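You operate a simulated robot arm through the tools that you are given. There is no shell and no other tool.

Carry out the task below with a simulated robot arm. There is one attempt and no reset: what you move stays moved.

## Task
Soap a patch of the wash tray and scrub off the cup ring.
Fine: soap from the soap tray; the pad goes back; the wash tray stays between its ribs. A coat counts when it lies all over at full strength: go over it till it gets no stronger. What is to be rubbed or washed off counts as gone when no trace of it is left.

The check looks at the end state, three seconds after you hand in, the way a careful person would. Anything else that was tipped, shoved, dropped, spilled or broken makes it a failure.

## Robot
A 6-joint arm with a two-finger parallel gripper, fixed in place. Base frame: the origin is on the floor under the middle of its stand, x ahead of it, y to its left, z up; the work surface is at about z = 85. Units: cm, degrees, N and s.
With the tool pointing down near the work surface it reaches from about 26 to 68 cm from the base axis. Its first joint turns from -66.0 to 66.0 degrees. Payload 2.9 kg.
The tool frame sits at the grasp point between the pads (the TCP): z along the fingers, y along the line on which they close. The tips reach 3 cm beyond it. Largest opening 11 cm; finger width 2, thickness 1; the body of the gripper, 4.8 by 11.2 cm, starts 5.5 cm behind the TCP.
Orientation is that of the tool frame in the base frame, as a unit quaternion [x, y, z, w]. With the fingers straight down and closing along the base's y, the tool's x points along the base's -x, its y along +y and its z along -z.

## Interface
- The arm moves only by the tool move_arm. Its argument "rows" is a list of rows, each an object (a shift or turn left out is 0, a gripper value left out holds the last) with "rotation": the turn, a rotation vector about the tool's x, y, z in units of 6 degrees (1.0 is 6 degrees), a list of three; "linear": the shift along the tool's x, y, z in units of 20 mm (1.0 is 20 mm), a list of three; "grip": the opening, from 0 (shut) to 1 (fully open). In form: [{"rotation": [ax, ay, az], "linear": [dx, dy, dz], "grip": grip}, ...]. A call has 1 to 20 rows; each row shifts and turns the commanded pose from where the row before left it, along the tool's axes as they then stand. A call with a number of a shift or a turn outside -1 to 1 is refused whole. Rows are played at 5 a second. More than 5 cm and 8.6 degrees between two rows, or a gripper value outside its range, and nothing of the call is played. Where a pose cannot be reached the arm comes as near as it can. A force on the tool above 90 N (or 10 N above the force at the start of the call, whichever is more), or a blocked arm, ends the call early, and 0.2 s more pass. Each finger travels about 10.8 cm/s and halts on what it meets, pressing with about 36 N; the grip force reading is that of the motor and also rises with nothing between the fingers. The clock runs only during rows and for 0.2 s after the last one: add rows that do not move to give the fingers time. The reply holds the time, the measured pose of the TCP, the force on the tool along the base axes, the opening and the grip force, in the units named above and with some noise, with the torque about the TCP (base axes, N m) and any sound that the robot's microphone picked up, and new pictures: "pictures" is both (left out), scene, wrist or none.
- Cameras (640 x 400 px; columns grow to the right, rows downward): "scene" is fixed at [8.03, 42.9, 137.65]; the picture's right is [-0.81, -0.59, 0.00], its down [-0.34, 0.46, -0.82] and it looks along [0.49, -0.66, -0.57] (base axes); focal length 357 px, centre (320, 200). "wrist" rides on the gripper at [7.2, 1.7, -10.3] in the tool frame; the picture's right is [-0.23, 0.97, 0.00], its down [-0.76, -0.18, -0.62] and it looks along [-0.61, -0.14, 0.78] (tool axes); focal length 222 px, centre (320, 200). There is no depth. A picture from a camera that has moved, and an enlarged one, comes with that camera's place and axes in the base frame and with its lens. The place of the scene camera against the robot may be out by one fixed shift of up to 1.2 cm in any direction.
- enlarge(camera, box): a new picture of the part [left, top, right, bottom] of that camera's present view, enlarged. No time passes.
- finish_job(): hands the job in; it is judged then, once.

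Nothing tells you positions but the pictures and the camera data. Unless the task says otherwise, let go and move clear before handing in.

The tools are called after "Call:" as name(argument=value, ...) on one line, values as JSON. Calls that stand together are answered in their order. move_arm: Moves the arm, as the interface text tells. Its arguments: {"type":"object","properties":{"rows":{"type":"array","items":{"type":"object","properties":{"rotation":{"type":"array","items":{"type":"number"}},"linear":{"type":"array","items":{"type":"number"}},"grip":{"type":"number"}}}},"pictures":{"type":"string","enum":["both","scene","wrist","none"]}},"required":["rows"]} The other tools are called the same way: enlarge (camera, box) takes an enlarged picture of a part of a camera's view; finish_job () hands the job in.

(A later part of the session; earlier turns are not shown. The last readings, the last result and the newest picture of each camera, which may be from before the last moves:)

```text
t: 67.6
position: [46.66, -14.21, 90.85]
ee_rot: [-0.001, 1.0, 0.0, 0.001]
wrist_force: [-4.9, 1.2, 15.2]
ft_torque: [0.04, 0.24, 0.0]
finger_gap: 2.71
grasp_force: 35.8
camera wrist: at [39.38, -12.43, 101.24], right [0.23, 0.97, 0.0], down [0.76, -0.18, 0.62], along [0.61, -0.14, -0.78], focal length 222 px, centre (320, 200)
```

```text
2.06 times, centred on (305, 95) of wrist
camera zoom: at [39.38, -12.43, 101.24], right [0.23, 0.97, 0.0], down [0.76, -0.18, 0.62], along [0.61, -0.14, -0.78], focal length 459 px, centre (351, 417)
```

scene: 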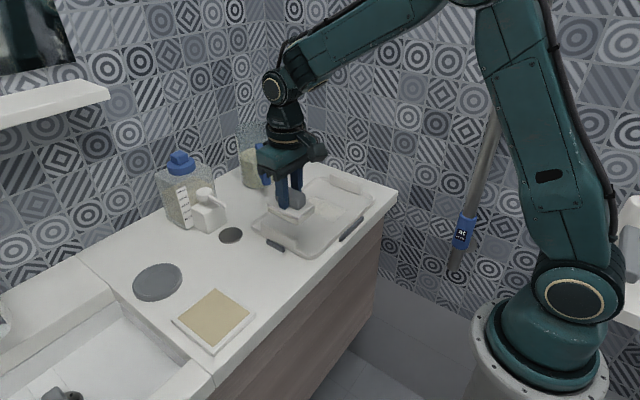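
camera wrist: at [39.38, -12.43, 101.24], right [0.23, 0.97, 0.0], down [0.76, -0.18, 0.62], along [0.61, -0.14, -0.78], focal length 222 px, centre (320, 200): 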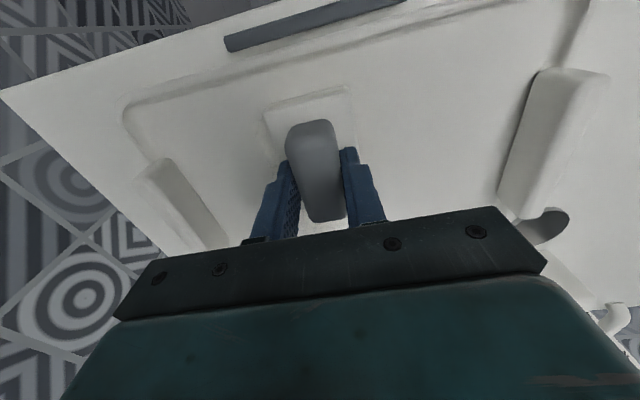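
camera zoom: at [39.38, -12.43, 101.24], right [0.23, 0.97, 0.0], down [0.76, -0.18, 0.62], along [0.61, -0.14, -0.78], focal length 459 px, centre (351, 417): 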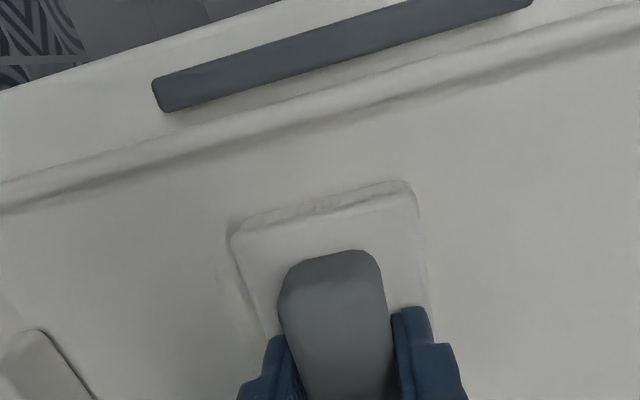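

Call:
move_arm(rows=[{"linear": [-0.5, 0, 0]}, {"linear": [-0.5, 0, 0]}, {"linear": [-0.5, 0, 0]}, {"linear": [-0.5, 0, 0]}, {"linear": [-0.5, 0, 0]}, {"linear": [-0.5, 0, 0]}, {"linear": [0.5, 0, 0]}, {"linear": [0.5, 0, 0]}, {"linear": [0.5, 0, 0]}, {"linear": [0.5, 0, 0]}, {"linear": [0.5, 0, 0]}, {"linear": [0.5, 0, 0]}, {"linear": [-0.5, 0, 0]}, {"linear": [-0.5, 0, 0]}, {"linear": [-0.5, 0, 0]}, {"linear": [-0.5, 0, 0]}, {"linear": [-0.5, 0, 0]}, {"linear": [-0.5, 0, 0]}, {"linear": [0, 0, 0]}])

Call:
enlarge(camera="wrist", box=[150, 0, 460, 190])

Call:
enlarge(camera="scene", box=[260, 160, 400, 260])

```text
t: 71.6
position: [52.55, -14.32, 90.83]
ee_rot: [0.0, 1.0, 0.001, 0.0]
wrist_force: [-9.7, 1.5, 23.1]
ft_torque: [0.05, 0.24, 0.01]
finger_gap: 2.72
grasp_force: 36.4
camera wrist: at [45.32, -12.39, 101.22], right [0.23, 0.97, 0.0], down [0.76, -0.18, 0.62], along [0.61, -0.14, -0.78], focal length 222 px, centre (320, 200)
```

scene: 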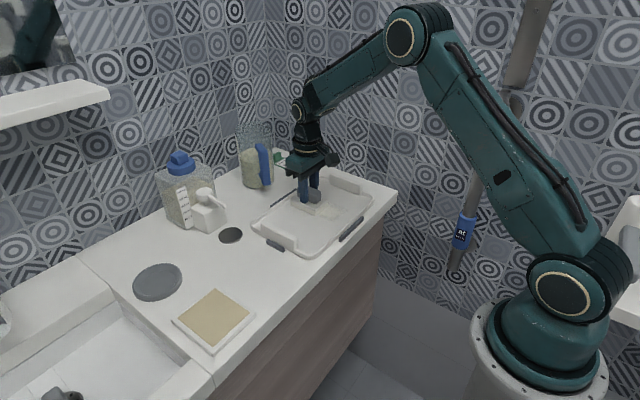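
wrist: 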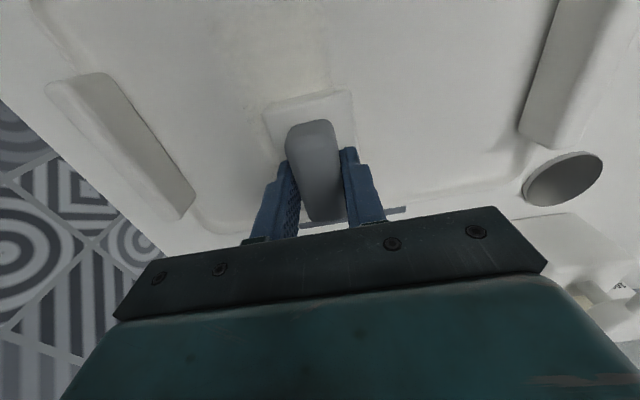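

```text
2.06 times, centred on (305, 95) of wrist
camera zoom: at [45.32, -12.39, 101.22], right [0.23, 0.97, 0.0], down [0.76, -0.18, 0.62], along [0.61, -0.14, -0.78], focal length 459 px, centre (351, 417)
```

zoom: 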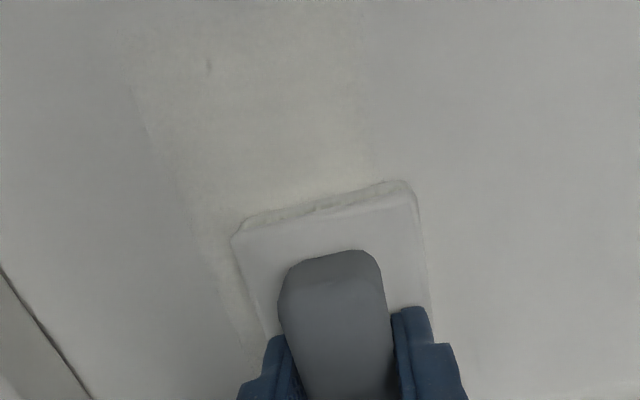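

```text
4.00 times, centred on (330, 210) of scene
camera zoom: at [7.97, 42.91, 137.65], right [-0.81, -0.59, 0.0], down [-0.34, 0.46, -0.82], along [0.49, -0.66, -0.57], focal length 1430 px, centre (280, 160)
```

zoom: 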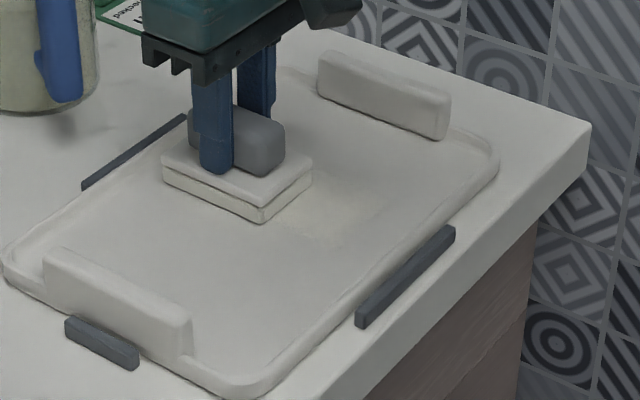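

The coat keeps fixed edges at about y −18.6 and −12.3 whichever lane I use, so that is the patch. I'll lift, shift to the y ≈ −16.8 lane and continue with firm x strokes.

Call:
move_arm(rows=[{"linear": [0, 0, -0.5]}, {"linear": [0, -0.65, 0]}, {"linear": [0, -0.65, 0]}, {"linear": [0, 0, 0.35]}, {"linear": [0, 0, 0.15]}, {"linear": [0.6, 0, 0]}, {"linear": [0.6, 0, 0]}, {"linear": [0.6, 0, 0]}, {"linear": [0.6, 0, 0]}, {"linear": [0.6, 0, 0]}, {"linear": [-0.6, 0, 0]}, {"linear": [-0.6, 0, 0]}, {"linear": [-0.6, 0, 0]}, {"linear": [-0.6, 0, 0]}, {"linear": [-0.6, 0, 0]}, {"linear": [0.6, 0, 0]}, {"linear": [0.6, 0, 0]}, {"linear": [0.6, 0, 0]}, {"linear": [0.6, 0, 0]}, {"linear": [0.6, 0, 0]}], pictures="none")

Call:
move_arm(rows=[{"linear": [-0.6, 0, 0]}, {"linear": [-0.6, 0, 0]}, {"linear": [-0.6, 0, 0]}, {"linear": [-0.6, 0, 0]}, {"linear": [-0.6, 0, 0]}, {"linear": [0.6, 0, 0]}, {"linear": [0.6, 0, 0]}, {"linear": [0.6, 0, 0]}, {"linear": [0.6, 0, 0]}, {"linear": [0.6, 0, 0]}, {"linear": [-0.6, 0, 0]}, {"linear": [-0.6, 0, 0]}, {"linear": [-0.6, 0, 0]}, {"linear": [-0.6, 0, 0]}, {"linear": [-0.6, 0, 0]}, {"linear": [0, 0, 0]}])

Call:
enlarge(camera="wrist", box=[150, 0, 460, 190])

Call:
enlarge(camera="scene", box=[260, 160, 400, 260])

```text
t: 75.8
position: [46.7, -16.93, 90.68]
ee_rot: [0.0, 1.0, 0.0, 0.002]
wrist_force: [6.9, -0.1, 14.8]
ft_torque: [0.13, 0.06, -0.01]
finger_gap: 2.72
grasp_force: 36.1
```

```text
t: 79.2
position: [52.69, -16.87, 90.82]
ee_rot: [0.001, 1.0, 0.0, -0.001]
wrist_force: [-9.7, -0.2, 24.9]
ft_torque: [0.03, 0.38, -0.04]
finger_gap: 2.73
grasp_force: 35.7
camera wrist: at [45.3, -15.01, 101.21], right [0.23, 0.97, 0.0], down [0.76, -0.18, 0.62], along [0.61, -0.14, -0.78], focal length 222 px, centre (320, 200)
```

scene: 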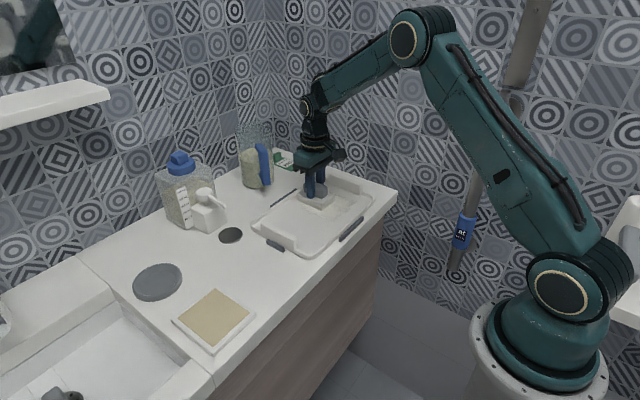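
wrist: 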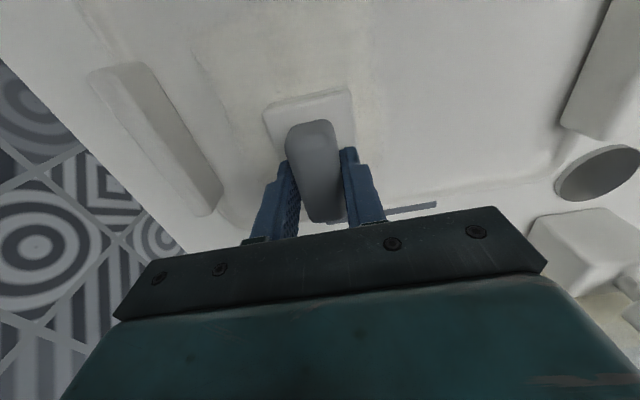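

```text
2.06 times, centred on (305, 95) of wrist
camera zoom: at [45.3, -15.01, 101.21], right [0.23, 0.97, 0.0], down [0.76, -0.18, 0.62], along [0.61, -0.14, -0.78], focal length 459 px, centre (351, 417)
```

zoom: 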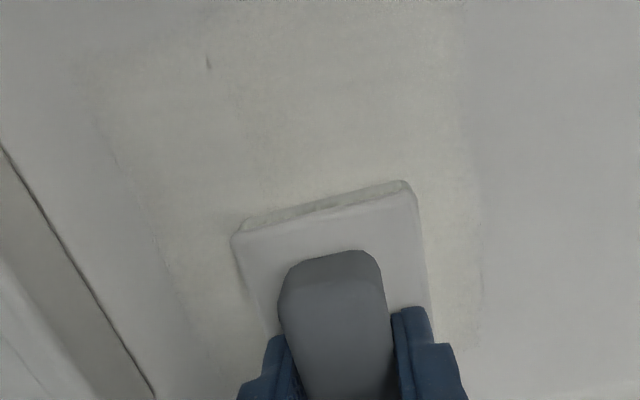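

```text
4.00 times, centred on (330, 210) of scene
camera zoom: at [7.96, 42.92, 137.64], right [-0.81, -0.59, 0.0], down [-0.34, 0.46, -0.82], along [0.49, -0.66, -0.57], focal length 1430 px, centre (280, 160)
```

zoom: 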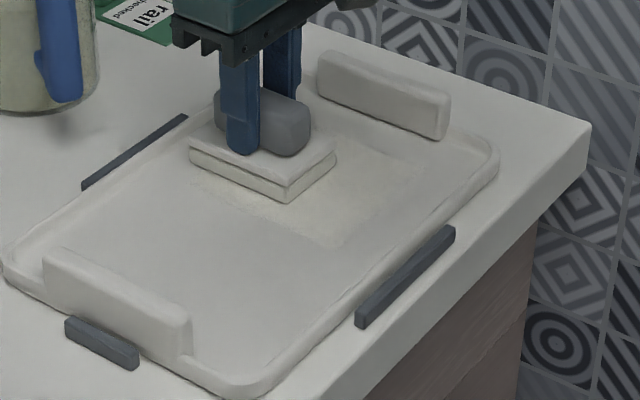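

Call:
enlarge(camera="wrist", box=[170, 10, 290, 180])

Call:
enlarge(camera="scene", box=[305, 180, 375, 230])

Call:
enlarge(camera="wrist", box=[60, 0, 320, 220])

```text
2.35 times, centred on (230, 95) of wrist
camera zoom: at [45.3, -15.01, 101.21], right [0.23, 0.97, 0.0], down [0.76, -0.18, 0.62], along [0.61, -0.14, -0.78], focal length 523 px, centre (532, 447)
```

zoom: 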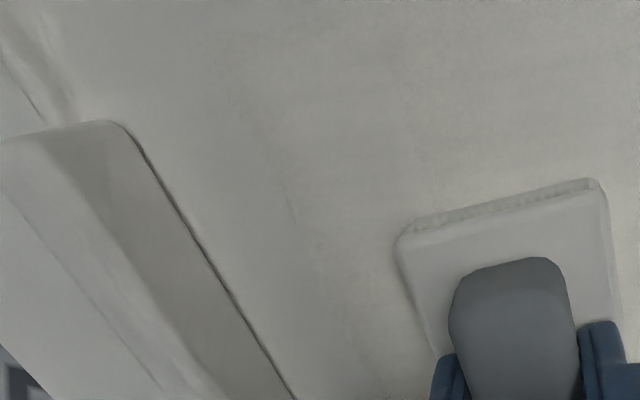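

```text
8.00 times, centred on (340, 205) of scene
camera zoom: at [7.96, 42.92, 137.64], right [-0.81, -0.59, 0.0], down [-0.34, 0.46, -0.82], along [0.49, -0.66, -0.57], focal length 2860 px, centre (160, 160)
```

zoom: 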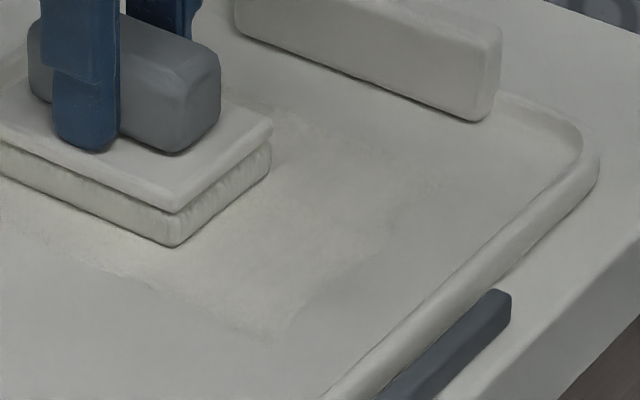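

```text
1.82 times, centred on (190, 110) of wrist
camera zoom: at [45.3, -15.01, 101.21], right [0.23, 0.97, 0.0], down [0.76, -0.18, 0.62], along [0.61, -0.14, -0.78], focal length 404 px, centre (556, 364)
```

zoom: 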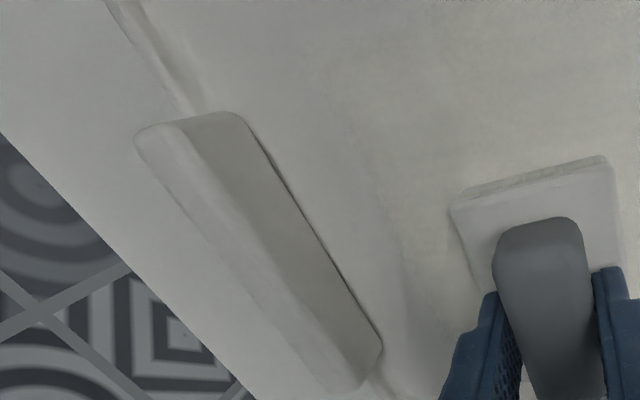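

The patch appears to be about x 44.7–55.5, y −12.2 to −22. I'll now do the y ≈ −20 lane (still clear of the far handle at y −25.4).

Call:
move_arm(rows=[{"linear": [0, 0, -0.5]}, {"linear": [0, -0.8, 0]}, {"linear": [0, -0.8, 0]}, {"linear": [0, 0, 0.35]}, {"linear": [0, 0, 0.15]}, {"linear": [0.6, 0, 0]}, {"linear": [0.6, 0, 0]}, {"linear": [0.6, 0, 0]}, {"linear": [0.6, 0, 0]}, {"linear": [0.6, 0, 0]}, {"linear": [-0.6, 0, 0]}, {"linear": [-0.6, 0, 0]}, {"linear": [-0.6, 0, 0]}, {"linear": [-0.6, 0, 0]}, {"linear": [-0.6, 0, 0]}, {"linear": [0.6, 0, 0]}, {"linear": [0.6, 0, 0]}, {"linear": [0.6, 0, 0]}, {"linear": [0.6, 0, 0]}, {"linear": [0.6, 0, 0]}], pictures="none")

Call:
move_arm(rows=[{"linear": [-0.6, 0, 0]}, {"linear": [-0.6, 0, 0]}, {"linear": [-0.6, 0, 0]}, {"linear": [-0.6, 0, 0]}, {"linear": [-0.6, 0, 0]}, {"linear": [0.6, 0, 0]}, {"linear": [0.6, 0, 0]}, {"linear": [0.6, 0, 0]}, {"linear": [0.6, 0, 0]}, {"linear": [0.6, 0, 0]}, {"linear": [-0.6, 0, 0]}, {"linear": [-0.6, 0, 0]}, {"linear": [-0.6, 0, 0]}, {"linear": [-0.6, 0, 0]}, {"linear": [-0.6, 0, 0]}, {"linear": [0, 0, 0]}])

Call:
enlarge(camera="wrist", box=[150, 0, 460, 190])

Call:
enlarge(camera="scene", box=[260, 160, 400, 260])

```text
t: 83.4
position: [46.68, -20.11, 90.71]
ee_rot: [0.0, 1.0, -0.001, 0.001]
wrist_force: [4.5, 1.0, 9.8]
ft_torque: [0.09, 0.09, -0.11]
finger_gap: 2.72
grasp_force: 36.1
```

```text
t: 86.8
position: [52.56, -20.07, 90.81]
ee_rot: [0.0, 1.0, 0.0, 0.0]
wrist_force: [-8.1, 0.3, 19.1]
ft_torque: [0.02, 0.22, -0.01]
finger_gap: 2.73
grasp_force: 36.5
camera wrist: at [45.34, -18.18, 101.22], right [0.23, 0.97, 0.0], down [0.76, -0.18, 0.62], along [0.61, -0.14, -0.78], focal length 222 px, centre (320, 200)
```

scene: 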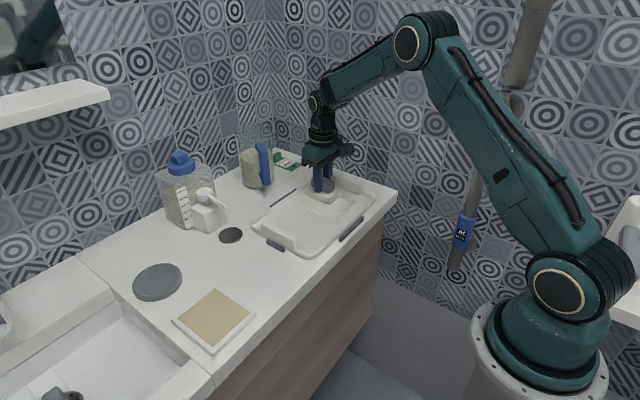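
wrist: 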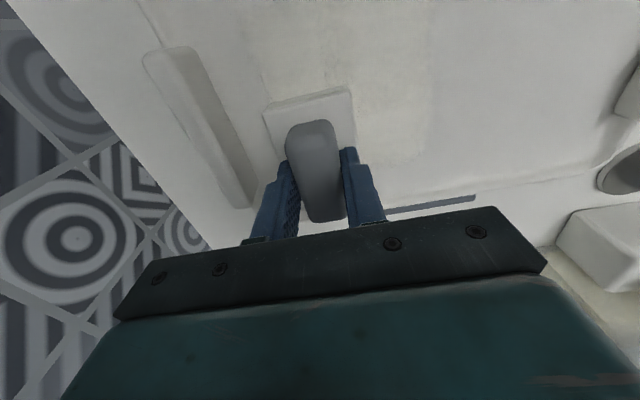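

```text
2.06 times, centred on (305, 95) of wrist
camera zoom: at [45.34, -18.18, 101.22], right [0.23, 0.97, 0.0], down [0.76, -0.18, 0.62], along [0.61, -0.14, -0.78], focal length 459 px, centre (351, 417)
```

zoom: 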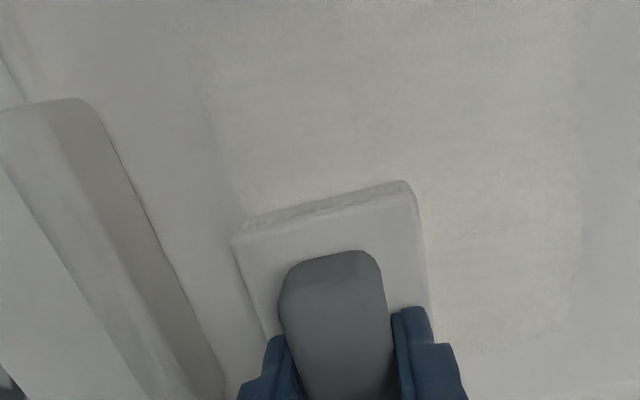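

```text
4.00 times, centred on (330, 210) of scene
camera zoom: at [7.98, 42.92, 137.64], right [-0.81, -0.59, 0.0], down [-0.34, 0.46, -0.82], along [0.49, -0.66, -0.57], focal length 1430 px, centre (280, 160)
```

zoom: 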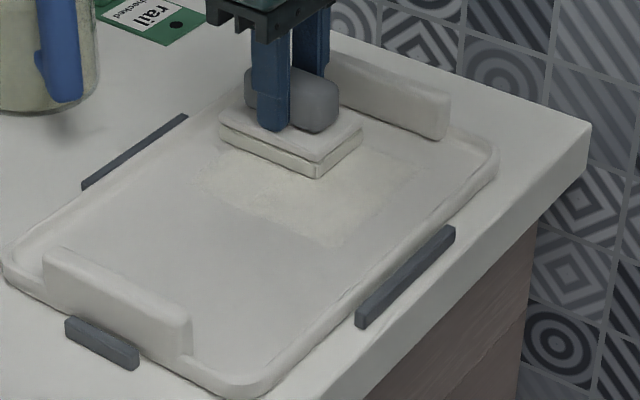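

The patch is now clearly outlined: about x 44.7–55.3, y −22.5 to −12.2. Continuing with more passes in the middle and near lanes, stepping in +y.

Call:
move_arm(rows=[{"linear": [0, 0.68, 0]}, {"linear": [0, 0.67, 0]}, {"linear": [0.6, 0, 0]}, {"linear": [0.6, 0, 0]}, {"linear": [0.6, 0, 0]}, {"linear": [0.6, 0, 0]}, {"linear": [0.6, 0, 0]}, {"linear": [-0.6, 0, 0]}, {"linear": [-0.6, 0, 0]}, {"linear": [-0.6, 0, 0]}, {"linear": [-0.6, 0, 0]}, {"linear": [-0.6, 0, 0]}, {"linear": [0.6, 0, 0]}, {"linear": [0.6, 0, 0]}, {"linear": [0.6, 0, 0]}, {"linear": [0.6, 0, 0]}, {"linear": [0.6, 0, 0]}], pictures="none")

Call:
move_arm(rows=[{"linear": [0, 0.68, 0]}, {"linear": [0, 0.67, 0]}, {"linear": [-0.6, 0, 0]}, {"linear": [-0.6, 0, 0]}, {"linear": [-0.6, 0, 0]}, {"linear": [-0.6, 0, 0]}, {"linear": [-0.6, 0, 0]}, {"linear": [0.6, 0, 0]}, {"linear": [0.6, 0, 0]}, {"linear": [0.6, 0, 0]}, {"linear": [0.6, 0, 0]}, {"linear": [0.6, 0, 0]}, {"linear": [-0.6, 0, 0]}, {"linear": [-0.6, 0, 0]}, {"linear": [-0.6, 0, 0]}, {"linear": [-0.6, 0, 0]}, {"linear": [-0.6, 0, 0]}, {"linear": [0, 0, 0]}], pictures="none")

Call:
move_arm(rows=[{"linear": [0, 0, -0.3]}, {"linear": [0, 0, -0.7]}, {"linear": [0, 0, -1]}, {"linear": [0.5, 0.5, -1]}, {"linear": [1, 1, -1]}, {"linear": [1, 1, -1]}, {"linear": [1, 1, 0]}, {"linear": [0, 1, 0]}, {"linear": [0, 1, 0]}, {"linear": [0, 1, 0]}, {"linear": [0, 1, 0]}, {"linear": [0, 1, 0]}, {"linear": [0, 0, 0]}])

Call:
enlarge(camera="scene", box=[250, 165, 390, 265])

Call:
enlarge(camera="wrist", box=[80, 20, 300, 220])

Call:
enlarge(camera="scene", box=[280, 180, 370, 240])

```text
t: 90.4
position: [46.85, -17.42, 90.8]
ee_rot: [-0.001, 1.0, 0.0, 0.002]
wrist_force: [7.8, 0.4, 14.7]
ft_torque: [0.09, -0.06, -0.03]
finger_gap: 2.74
grasp_force: 36.2
```

```text
t: 94.2
position: [52.72, -14.5, 90.8]
ee_rot: [0.0, 1.0, 0.0, 0.0]
wrist_force: [-7.9, 0.1, 19.3]
ft_torque: [-0.01, 0.32, 0.03]
finger_gap: 2.71
grasp_force: 36.5
```

```text
t: 97.0
position: [45.66, 2.45, 100.73]
ee_rot: [0.0, 1.0, 0.0, 0.001]
wrist_force: [-0.8, 0.5, -0.5]
ft_torque: [0.02, 0.01, -0.01]
finger_gap: 2.72
grasp_force: 35.9
camera wrist: at [38.38, 4.21, 111.14], right [0.23, 0.97, 0.0], down [0.76, -0.18, 0.62], along [0.61, -0.14, -0.78], focal length 222 px, centre (320, 200)
```

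scene: 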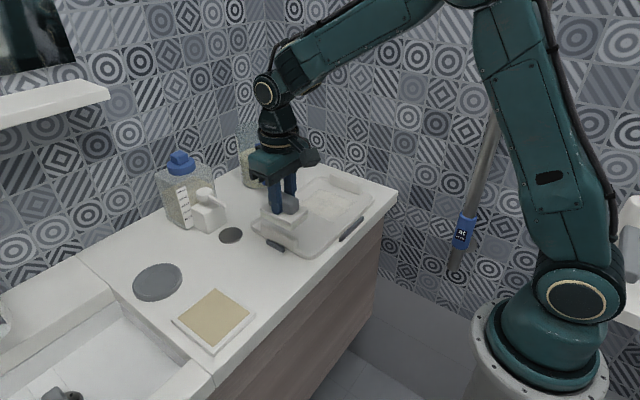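
wrist: 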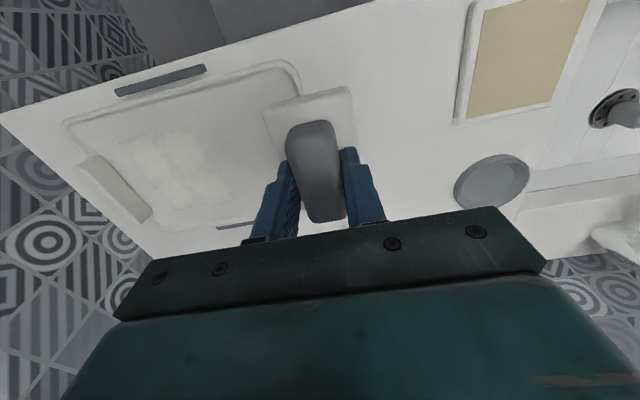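

```text
4.00 times, centred on (320, 215) of scene
camera zoom: at [8.03, 42.9, 137.65], right [-0.81, -0.59, 0.0], down [-0.34, 0.46, -0.82], along [0.49, -0.66, -0.57], focal length 1430 px, centre (320, 140)
```

zoom: 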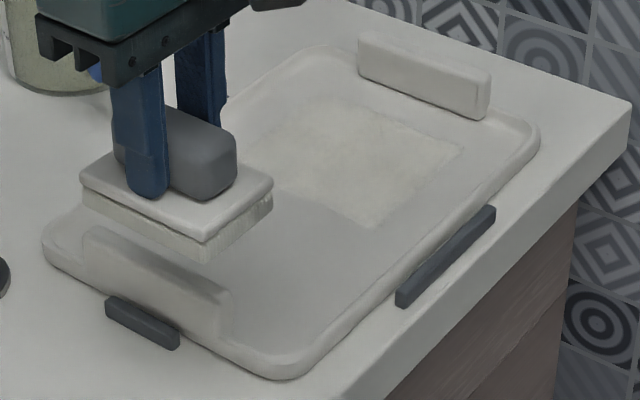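

```text
2.00 times, centred on (190, 120) of wrist
camera zoom: at [38.38, 4.21, 111.14], right [0.23, 0.97, 0.0], down [0.76, -0.18, 0.62], along [0.61, -0.14, -0.78], focal length 444 px, centre (580, 360)
```

zoom: 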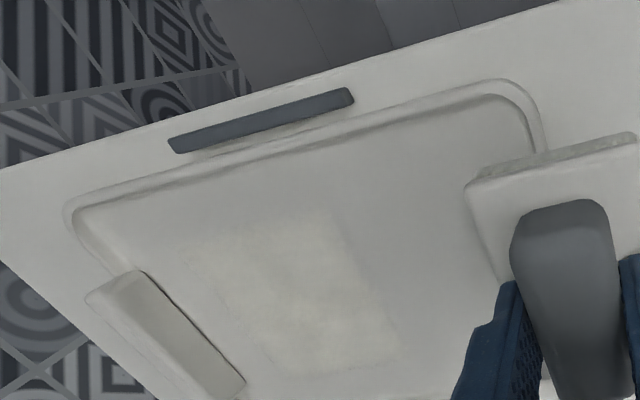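

```text
6.67 times, centred on (325, 210) of scene
camera zoom: at [8.03, 42.9, 137.65], right [-0.81, -0.59, 0.0], down [-0.34, 0.46, -0.82], along [0.49, -0.66, -0.57], focal length 2383 px, centre (287, 133)
```

zoom: 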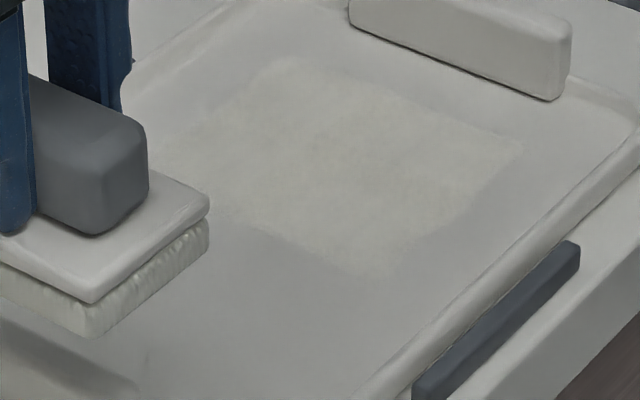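

The soap patch is now a clear rectangle, still a bit weaker at the far (−y) strip and edges. I'll reload the pad at the soap tray with a straight-down dab, then make more passes.

Call:
move_arm(rows=[{"linear": [-0.0095, 0.985, 0]}, {"linear": [-0.0095, 0.985, 0]}, {"linear": [-0.0095, 0.985, 0]}, {"linear": [-0.0095, 0.985, 0]}, {"linear": [-0.0095, 0.985, 0]}, {"linear": [-0.0095, 0.985, 0]}, {"linear": [-0.0095, 0.985, 0]}, {"linear": [-0.0095, 0.985, 0]}, {"linear": [-0.0095, 0.985, 0]}, {"linear": [-0.0095, 0.985, 0]}, {"linear": [0, 0, 0.9]}, {"linear": [0, 0, 0.8]}, {"linear": [0, 0, 1]}, {"linear": [0, 0, 0.5]}, {"linear": [0, 0, 0]}])

Call:
enlarge(camera="wrist", box=[200, 50, 440, 210])

Call:
enlarge(camera="scene", box=[250, 165, 390, 265])

```text
t: 100.2
position: [45.83, 21.92, 94.28]
ee_rot: [0.0, 1.0, -0.001, 0.0]
wrist_force: [-0.4, 0.8, -0.8]
ft_torque: [0.0, -0.01, -0.03]
finger_gap: 2.75
grasp_force: 35.5
camera wrist: at [38.6, 23.86, 104.77], right [0.23, 0.97, 0.0], down [0.76, -0.18, 0.62], along [0.61, -0.14, -0.78], focal length 222 px, centre (320, 200)
```

scene: 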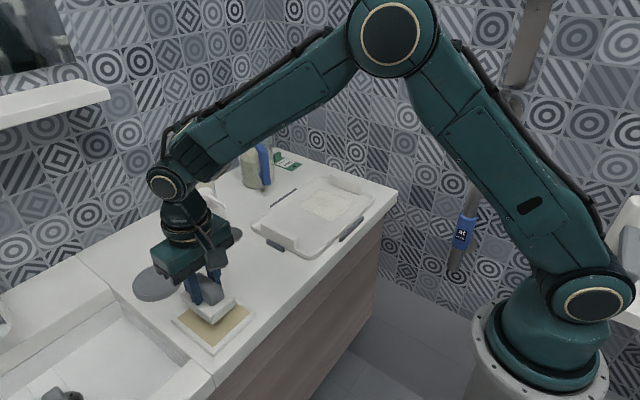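
wrist: 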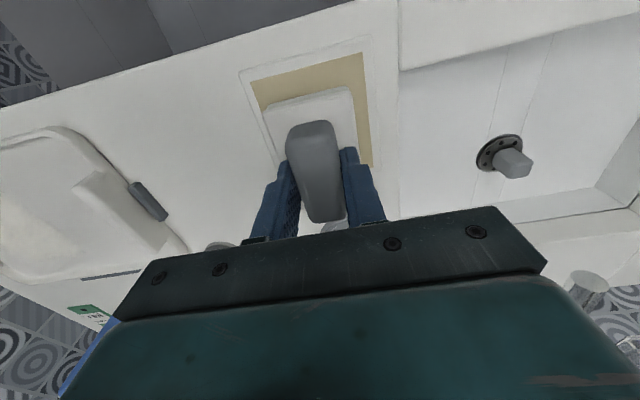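

```text
2.50 times, centred on (320, 130) of wrist
camera zoom: at [38.6, 23.86, 104.77], right [0.23, 0.97, 0.0], down [0.76, -0.18, 0.62], along [0.61, -0.14, -0.78], focal length 555 px, centre (320, 375)
```

zoom: 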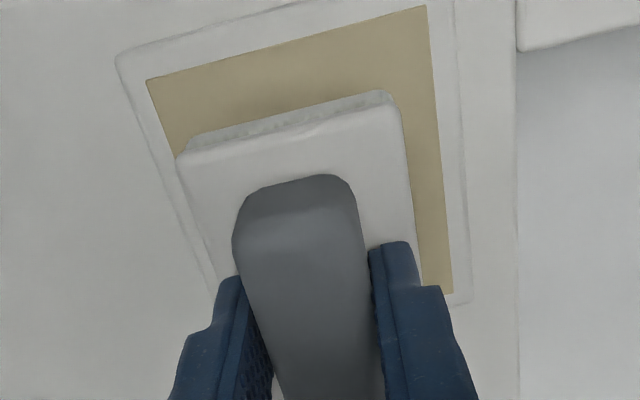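

```text
4.00 times, centred on (320, 215) of scene
camera zoom: at [8.03, 42.9, 137.65], right [-0.81, -0.59, 0.0], down [-0.34, 0.46, -0.82], along [0.49, -0.66, -0.57], focal length 1430 px, centre (320, 140)
```

zoom: 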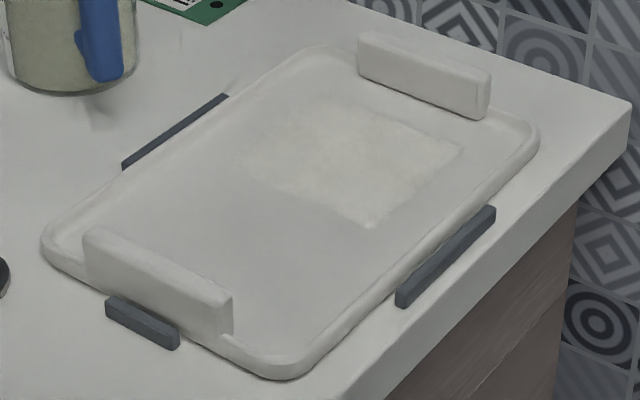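

The patch is clearly visible as a mottled white rectangle, and the ring area is clean. Dabbing for fresh soap now.

Call:
move_arm(rows=[{"linear": [0, 0, 0.7]}, {"linear": [0, 0, 0.4]}, {"linear": [0, 0, 0.2]}, {"linear": [0, 0, 0.1]}, {"linear": [0, 0, 0.05]}, {"linear": [0, 0, 0]}, {"linear": [0, 0, 0]}], pictures="none")

```text
t: 101.8
position: [45.75, 22.14, 91.5]
ee_rot: [0.0, 1.0, 0.001, 0.0]
wrist_force: [0.0, -0.6, 0.2]
ft_torque: [0.03, 0.02, 0.0]
finger_gap: 2.71
grasp_force: 36.2
```

Call:
move_arm(rows=[{"linear": [0, 0, 0.04]}, {"linear": [0, 0, 0.03]}, {"linear": [0, 0, 0]}, {"linear": [0, 0, 0]}], pictures="none")

```text
t: 102.8
position: [45.84, 21.98, 91.42]
ee_rot: [0.0, 1.0, 0.0, 0.001]
wrist_force: [-4.0, -4.1, 16.4]
ft_torque: [-0.04, 0.37, 0.0]
finger_gap: 2.74
grasp_force: 36.5
```

Call:
move_arm(rows=[{"linear": [0, 0, 0]}, {"linear": [0, 0, 0]}, {"linear": [0, 0, 0]}, {"linear": [0, 0, -0.3]}, {"linear": [0, 0, -0.7]}, {"linear": [0, 0, -1]}, {"linear": [0, 0, -1]}, {"linear": [0, 0, 0]}], pictures="scene")

Call:
enlarge(camera="scene", box=[140, 230, 290, 360])

Call:
move_arm(rows=[{"linear": [-0.016, -0.966, 0]}, {"linear": [-0.016, -0.966, 0]}, {"linear": [-0.016, -0.966, 0]}, {"linear": [-0.016, -0.966, 0]}, {"linear": [-0.016, -0.966, 0]}, {"linear": [-0.016, -0.966, 0]}, {"linear": [-0.016, -0.966, 0]}, {"linear": [-0.016, -0.966, 0]}, {"linear": [-0.016, -0.966, 0]}, {"linear": [-0.016, -0.966, 0]}, {"linear": [-0.016, -0.966, 0]}, {"linear": [-0.016, -0.966, 0]}, {"linear": [-0.016, -0.966, 0]}, {"linear": [-0.016, -0.966, 0]}, {"linear": [-0.016, -0.966, 0]}, {"linear": [-0.016, -0.966, 0]}, {"linear": [-0.016, -0.966, 0]}, {"linear": [-0.016, -0.966, 0]}, {"linear": [-0.016, -0.966, 0]}, {"linear": [0, 0, 0]}], pictures="both")

Call:
enlarge(camera="wrist", box=[150, 20, 500, 220])

```text
t: 104.6
position: [45.81, 21.97, 97.27]
ee_rot: [0.0, 1.0, 0.0, 0.001]
wrist_force: [-0.2, -0.4, -0.1]
ft_torque: [0.01, 0.01, 0.02]
finger_gap: 2.74
grasp_force: 35.7
```

scene: 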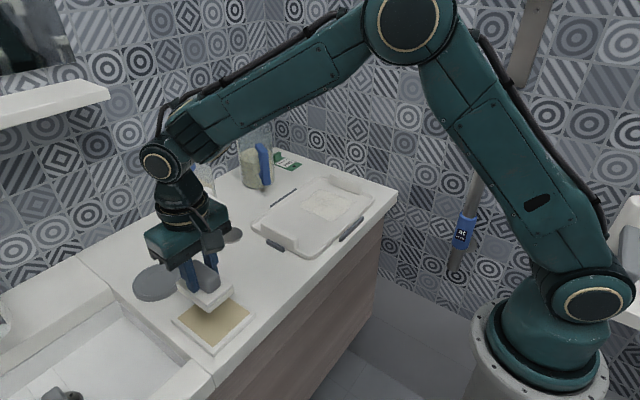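

```text
3.08 times, centred on (215, 295) of scene
camera zoom: at [8.03, 42.9, 137.65], right [-0.81, -0.59, 0.0], down [-0.34, 0.46, -0.82], along [0.49, -0.66, -0.57], focal length 1100 px, centre (643, -92)
```

zoom: 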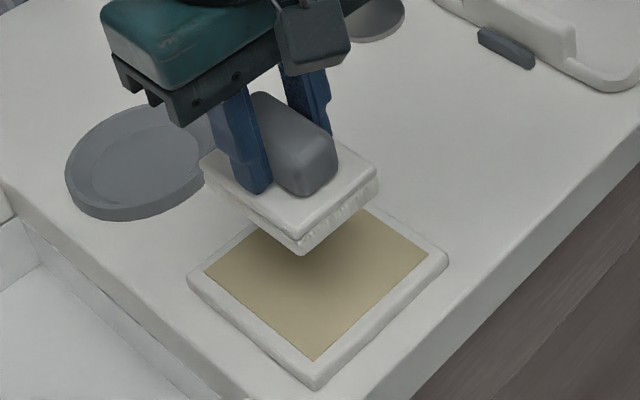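

```text
t: 108.8
position: [46.36, -14.67, 97.19]
ee_rot: [0.0, 1.0, 0.0, -0.001]
wrist_force: [-0.1, 0.3, -0.3]
ft_torque: [0.03, -0.01, 0.0]
finger_gap: 2.73
grasp_force: 36.4
camera wrist: at [39.13, -12.82, 107.73], right [0.23, 0.97, 0.0], down [0.76, -0.18, 0.62], along [0.61, -0.14, -0.78], focal length 222 px, centre (320, 200)
```

scene: 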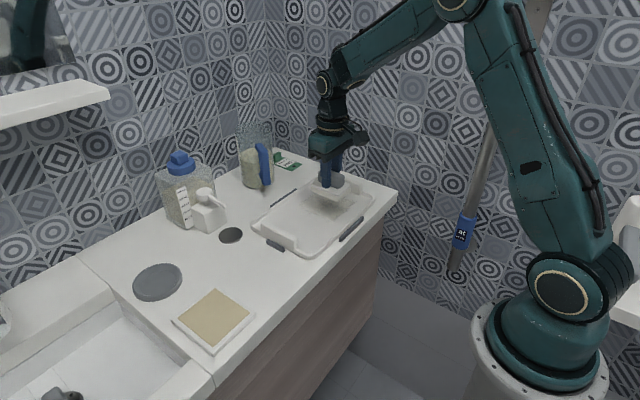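
wrist: 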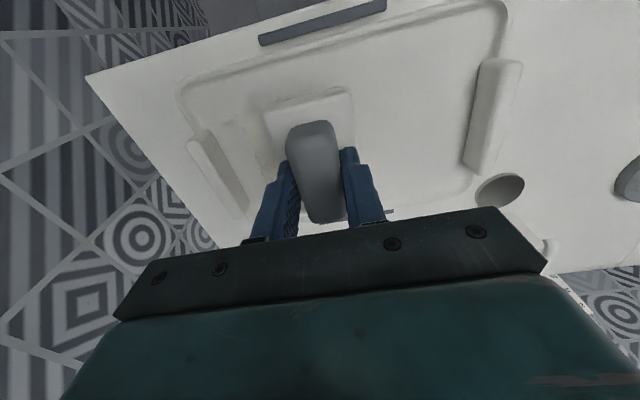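

```text
1.83 times, centred on (325, 120) of wrist
camera zoom: at [39.13, -12.82, 107.73], right [0.23, 0.97, 0.0], down [0.76, -0.18, 0.62], along [0.61, -0.14, -0.78], focal length 406 px, centre (311, 346)
```

zoom: 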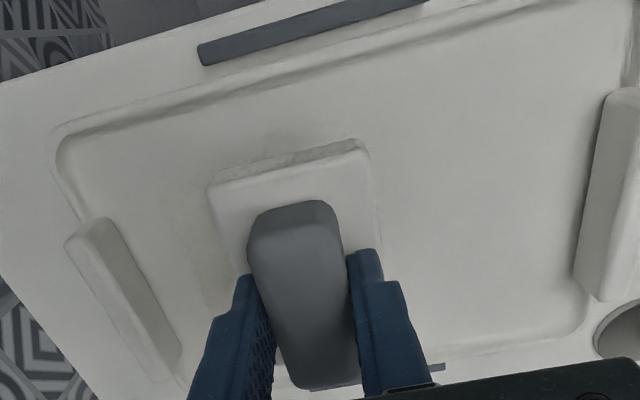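

Pad reloaded with no disturbance to the soap tray. Now a full second round over the patch, starting with the far lane (y ≈ −20.4).

Call:
move_arm(rows=[{"linear": [0, -0.97, 0]}, {"linear": [0, -0.97, 0]}, {"linear": [0, -0.96, 0]}, {"linear": [0, 0, 1]}, {"linear": [0, 0, 1]}, {"linear": [0, 0, 0.8]}, {"linear": [0, 0, 0.3]}, {"linear": [0, 0, 0.1]}, {"linear": [0, 0, 0.05]}, {"linear": [0, 0, 0.03]}, {"linear": [0, 0, 0]}], pictures="none")

Call:
move_arm(rows=[{"linear": [-0.55, 0, 0]}, {"linear": [-0.55, 0, 0]}, {"linear": [-0.55, 0, 0]}, {"linear": [-0.55, 0, 0]}, {"linear": [-0.55, 0, 0]}, {"linear": [-0.55, 0, 0]}, {"linear": [0.55, 0, 0]}, {"linear": [0.55, 0, 0]}, {"linear": [0.55, 0, 0]}, {"linear": [0.55, 0, 0]}, {"linear": [0.55, 0, 0]}, {"linear": [0.55, 0, 0]}, {"linear": [-0.55, 0, 0]}, {"linear": [-0.55, 0, 0]}, {"linear": [-0.55, 0, 0]}, {"linear": [-0.55, 0, 0]}, {"linear": [-0.55, 0, 0]}, {"linear": [-0.55, 0, 0]}], pictures="none")

Call:
move_arm(rows=[{"linear": [0.55, 0, 0]}, {"linear": [0.55, 0, 0]}, {"linear": [0.55, 0, 0]}, {"linear": [0.55, 0, 0]}, {"linear": [0.55, 0, 0]}, {"linear": [0.55, 0, 0]}, {"linear": [-0.55, 0, 0]}, {"linear": [-0.55, 0, 0]}, {"linear": [-0.55, 0, 0]}, {"linear": [-0.55, 0, 0]}, {"linear": [-0.55, 0, 0]}, {"linear": [-0.55, 0, 0]}, {"linear": [0, 0, 0]}])

Call:
enlarge(camera="wrist", box=[150, 0, 460, 190])

Call:
enlarge(camera="scene", box=[260, 160, 400, 260])

```text
t: 111.2
position: [46.51, -20.4, 90.78]
ee_rot: [0.0, 1.0, 0.0, 0.0]
wrist_force: [-2.3, 0.7, 8.1]
ft_torque: [0.11, 0.03, 0.0]
finger_gap: 2.72
grasp_force: 36.2
```

```text
t: 115.0
position: [52.92, -20.39, 90.87]
ee_rot: [0.0, 1.0, 0.0, 0.001]
wrist_force: [-9.3, -0.7, 21.0]
ft_torque: [0.02, 0.2, 0.0]
finger_gap: 2.72
grasp_force: 35.7
```

```text
t: 117.8
position: [52.96, -20.4, 90.67]
ee_rot: [0.0, 1.0, 0.0, 0.0]
wrist_force: [-9.3, -0.8, 22.7]
ft_torque: [0.01, 0.27, 0.03]
finger_gap: 2.72
grasp_force: 36.0
camera wrist: at [45.68, -18.52, 101.22], right [0.23, 0.97, 0.0], down [0.76, -0.18, 0.62], along [0.61, -0.14, -0.78], focal length 222 px, centre (320, 200)
```

scene: 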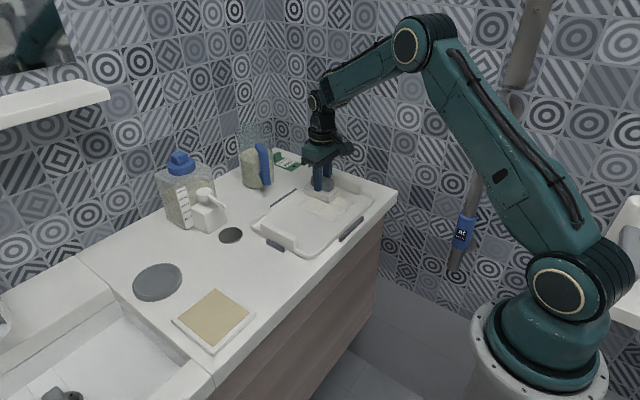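
wrist: 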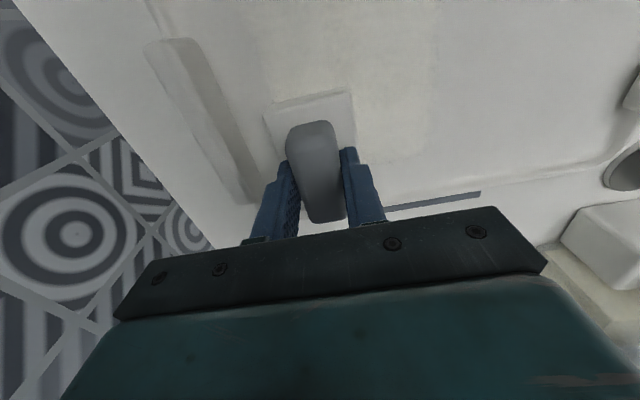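

```text
2.06 times, centred on (305, 95) of wrist
camera zoom: at [45.68, -18.52, 101.22], right [0.23, 0.97, 0.0], down [0.76, -0.18, 0.62], along [0.61, -0.14, -0.78], focal length 459 px, centre (351, 417)
```

zoom: 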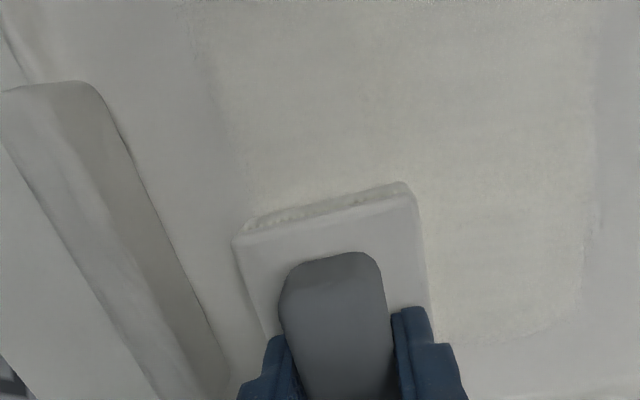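

```text
4.00 times, centred on (330, 210) of scene
camera zoom: at [7.97, 42.92, 137.64], right [-0.81, -0.59, 0.0], down [-0.34, 0.46, -0.82], along [0.49, -0.66, -0.57], focal length 1430 px, centre (280, 160)
```

zoom: 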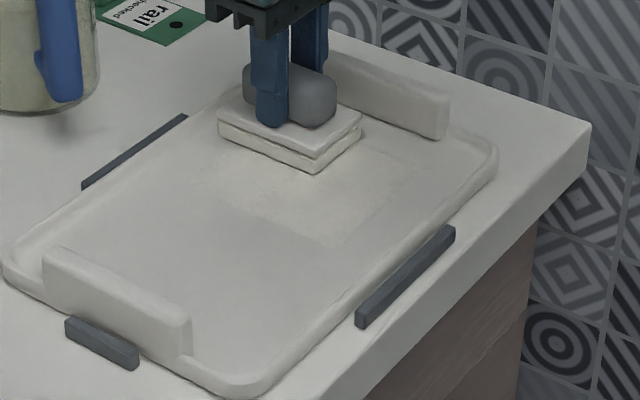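

Far edge is now crisp. Next the middle (−17.4) and near (−14.4) lanes.

Call:
move_arm(rows=[{"linear": [0, 0.75, 0]}, {"linear": [0, 0.75, 0]}, {"linear": [0.55, 0, 0]}, {"linear": [0.55, 0, 0]}, {"linear": [0.55, 0, 0]}, {"linear": [0.55, 0, 0]}, {"linear": [0.55, 0, 0]}, {"linear": [0.55, 0, 0]}, {"linear": [-0.55, 0, 0]}, {"linear": [-0.55, 0, 0]}, {"linear": [-0.55, 0, 0]}, {"linear": [-0.55, 0, 0]}, {"linear": [-0.55, 0, 0]}, {"linear": [-0.55, 0, 0]}, {"linear": [0.55, 0, 0]}, {"linear": [0.55, 0, 0]}, {"linear": [0.55, 0, 0]}, {"linear": [0.55, 0, 0]}, {"linear": [0.55, 0, 0]}, {"linear": [0.55, 0, 0]}], pictures="none")

Call:
move_arm(rows=[{"linear": [-0.55, 0, 0]}, {"linear": [-0.55, 0, 0]}, {"linear": [-0.55, 0, 0]}, {"linear": [-0.55, 0, 0]}, {"linear": [-0.55, 0, 0]}, {"linear": [-0.55, 0, 0]}, {"linear": [0, 0.75, 0]}, {"linear": [0, 0.75, 0]}, {"linear": [0.55, 0, 0]}, {"linear": [0.55, 0, 0]}, {"linear": [0.55, 0, 0]}, {"linear": [0.55, 0, 0]}, {"linear": [0.55, 0, 0]}, {"linear": [0.55, 0, 0]}, {"linear": [-0.55, 0, 0]}, {"linear": [-0.55, 0, 0]}, {"linear": [-0.55, 0, 0]}, {"linear": [-0.55, 0, 0]}, {"linear": [-0.55, 0, 0]}, {"linear": [-0.55, 0, 0]}], pictures="none")

Call:
move_arm(rows=[{"linear": [0.55, 0, 0]}, {"linear": [0.55, 0, 0]}, {"linear": [0.55, 0, 0]}, {"linear": [0.55, 0, 0]}, {"linear": [0.55, 0, 0]}, {"linear": [0.55, 0, 0]}, {"linear": [-0.55, 0, 0]}, {"linear": [-0.55, 0, 0]}, {"linear": [-0.55, 0, 0]}, {"linear": [-0.55, 0, 0]}, {"linear": [-0.55, 0, 0]}, {"linear": [-0.55, 0, 0]}, {"linear": [0.55, 0, 0]}, {"linear": [0.55, 0, 0]}, {"linear": [0.55, 0, 0]}, {"linear": [0.55, 0, 0]}, {"linear": [0.55, 0, 0]}, {"linear": [0.55, 0, 0]}, {"linear": [0, 0, 0]}], pictures="none")

Call:
move_arm(rows=[{"linear": [0, 0, -0.3]}, {"linear": [0, 0, -0.7]}, {"linear": [0, 0, -1]}, {"linear": [0, 0.5, -1]}, {"linear": [0.2, 1, -1]}, {"linear": [0.2, 1, -1]}, {"linear": [0, 1, 0]}, {"linear": [0, 1, 0]}, {"linear": [0, 1, 0]}, {"linear": [0, 1, 0]}, {"linear": [0, 1, 0]}, {"linear": [0, 1, 0]}, {"linear": [0, 1, 0]}, {"linear": [0, 1, 0]}, {"linear": [0, 1, 0]}, {"linear": [0, 0, 0]}])

Call:
enlarge(camera="scene", box=[250, 165, 390, 265])

Call:
enlarge(camera="wrist", box=[20, 30, 260, 220])

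Call:
enlarge(camera="scene", box=[280, 180, 370, 240])

```text
t: 122.0
position: [46.5, -17.48, 90.81]
ee_rot: [0.0, 1.0, 0.0, 0.001]
wrist_force: [7.6, -0.2, 14.9]
ft_torque: [0.11, -0.05, -0.08]
finger_gap: 2.72
grasp_force: 35.7
```

```text
t: 126.2
position: [53.11, -14.62, 90.84]
ee_rot: [0.001, 1.0, 0.0, 0.0]
wrist_force: [-10.8, -0.6, 22.5]
ft_torque: [0.0, 0.39, 0.02]
finger_gap: 2.73
grasp_force: 35.8
```

```text
t: 130.2
position: [46.47, -14.48, 90.72]
ee_rot: [-0.001, 1.0, -0.001, 0.002]
wrist_force: [8.7, 0.5, 19.0]
ft_torque: [0.04, -0.09, 0.0]
finger_gap: 2.69
grasp_force: 36.0
```

```text
t: 133.6
position: [45.57, 8.56, 100.76]
ee_rot: [-0.001, 1.0, 0.0, -0.001]
wrist_force: [-0.2, 0.0, -0.8]
ft_torque: [0.02, 0.01, 0.03]
finger_gap: 2.73
grasp_force: 35.8
camera wrist: at [38.3, 10.42, 111.16], right [0.23, 0.97, 0.0], down [0.76, -0.18, 0.62], along [0.61, -0.14, -0.78], focal length 222 px, centre (320, 200)
```

scene: 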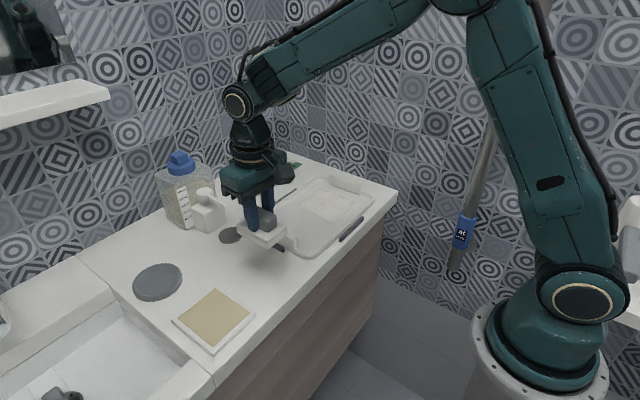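
wrist: 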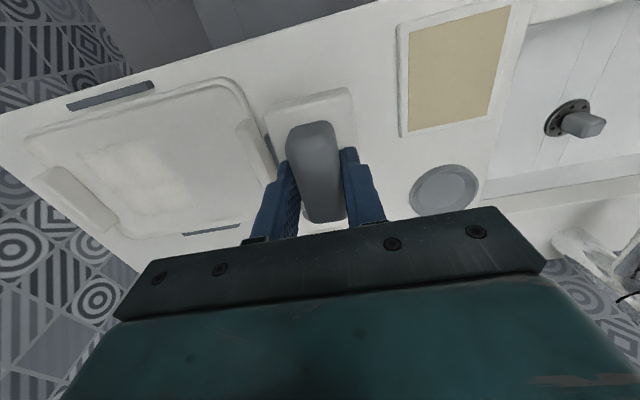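

```text
4.00 times, centred on (320, 215) of scene
camera zoom: at [8.03, 42.9, 137.65], right [-0.81, -0.59, 0.0], down [-0.34, 0.46, -0.82], along [0.49, -0.66, -0.57], focal length 1430 px, centre (320, 140)
```

zoom: 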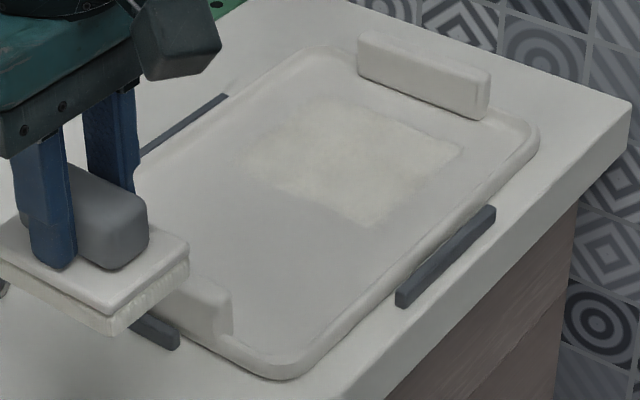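

```text
2.11 times, centred on (140, 125) of wrist
camera zoom: at [38.3, 10.42, 111.16], right [0.23, 0.97, 0.0], down [0.76, -0.18, 0.62], along [0.61, -0.14, -0.78], focal length 468 px, centre (699, 358)
```

zoom: 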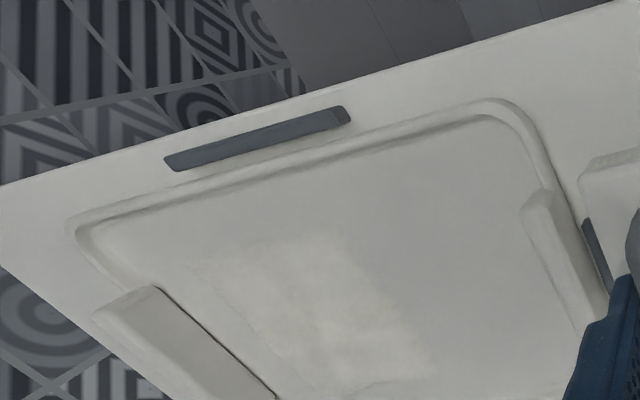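

```text
6.67 times, centred on (325, 210) of scene
camera zoom: at [8.03, 42.9, 137.65], right [-0.81, -0.59, 0.0], down [-0.34, 0.46, -0.82], along [0.49, -0.66, -0.57], focal length 2383 px, centre (287, 133)
```

zoom: 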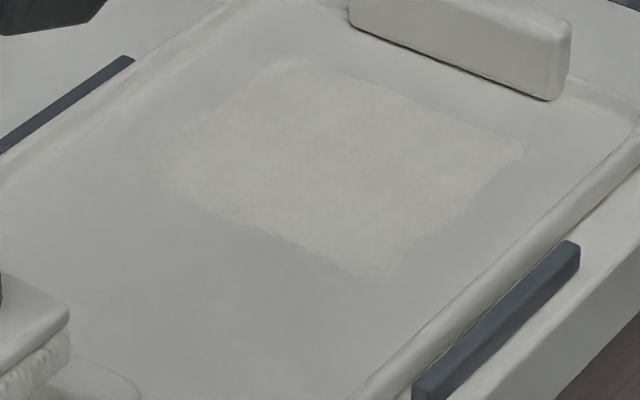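

The patch looks nearly uniform now. I'll do one more full round with slightly wider lanes to make sure it's at full strength right to the edges.

Call:
move_arm(rows=[{"linear": [-0.0267, -0.9867, 0.1333]}, {"linear": [-0.0267, -0.9867, 0.1333]}, {"linear": [-0.0267, -0.9867, 0.1333]}, {"linear": [-0.0267, -0.9867, 0.1333]}, {"linear": [-0.0267, -0.9867, 0.1333]}, {"linear": [-0.0267, -0.9867, 0.1333]}, {"linear": [-0.0267, -0.9867, 0.1333]}, {"linear": [-0.0267, -0.9867, 0.1333]}, {"linear": [-0.0267, -0.9867, 0.1333]}, {"linear": [-0.0267, -0.9867, 0.1333]}, {"linear": [-0.0267, -0.9867, 0.1333]}, {"linear": [-0.0267, -0.9867, 0.1333]}, {"linear": [-0.0267, -0.9867, 0.1333]}, {"linear": [-0.0267, -0.9867, 0.1333]}, {"linear": [-0.0267, -0.9867, 0.1333]}, {"linear": [0, 0, 0]}], pictures="none")

Call:
move_arm(rows=[{"linear": [0, 0, 1]}, {"linear": [0, 0, 1]}, {"linear": [0, 0, 0.6]}, {"linear": [0, 0, 0.25]}, {"linear": [0, 0, 0.1]}, {"linear": [0, 0, 0.05]}, {"linear": [0, 0, 0]}], pictures="scene")

```text
t: 137.0
position: [46.34, -21.04, 96.68]
ee_rot: [0.001, 1.0, 0.0, -0.001]
wrist_force: [0.3, 1.2, -0.1]
ft_torque: [0.0, -0.03, -0.02]
finger_gap: 2.72
grasp_force: 36.7
```

```text
t: 138.6
position: [46.31, -20.93, 90.77]
ee_rot: [0.0, 1.0, 0.0, 0.001]
wrist_force: [-3.5, 0.2, 14.6]
ft_torque: [0.19, 0.27, 0.02]
finger_gap: 2.71
grasp_force: 36.4
```

scene: 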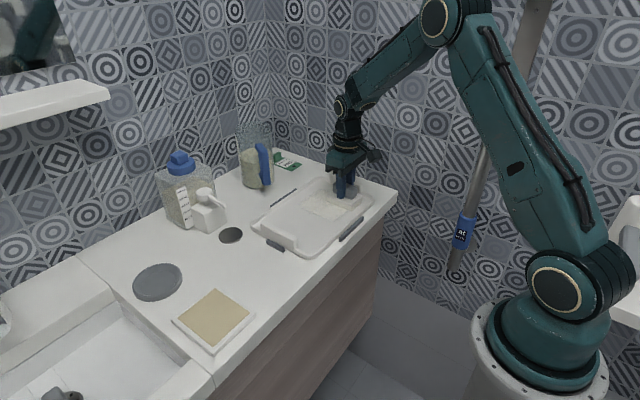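

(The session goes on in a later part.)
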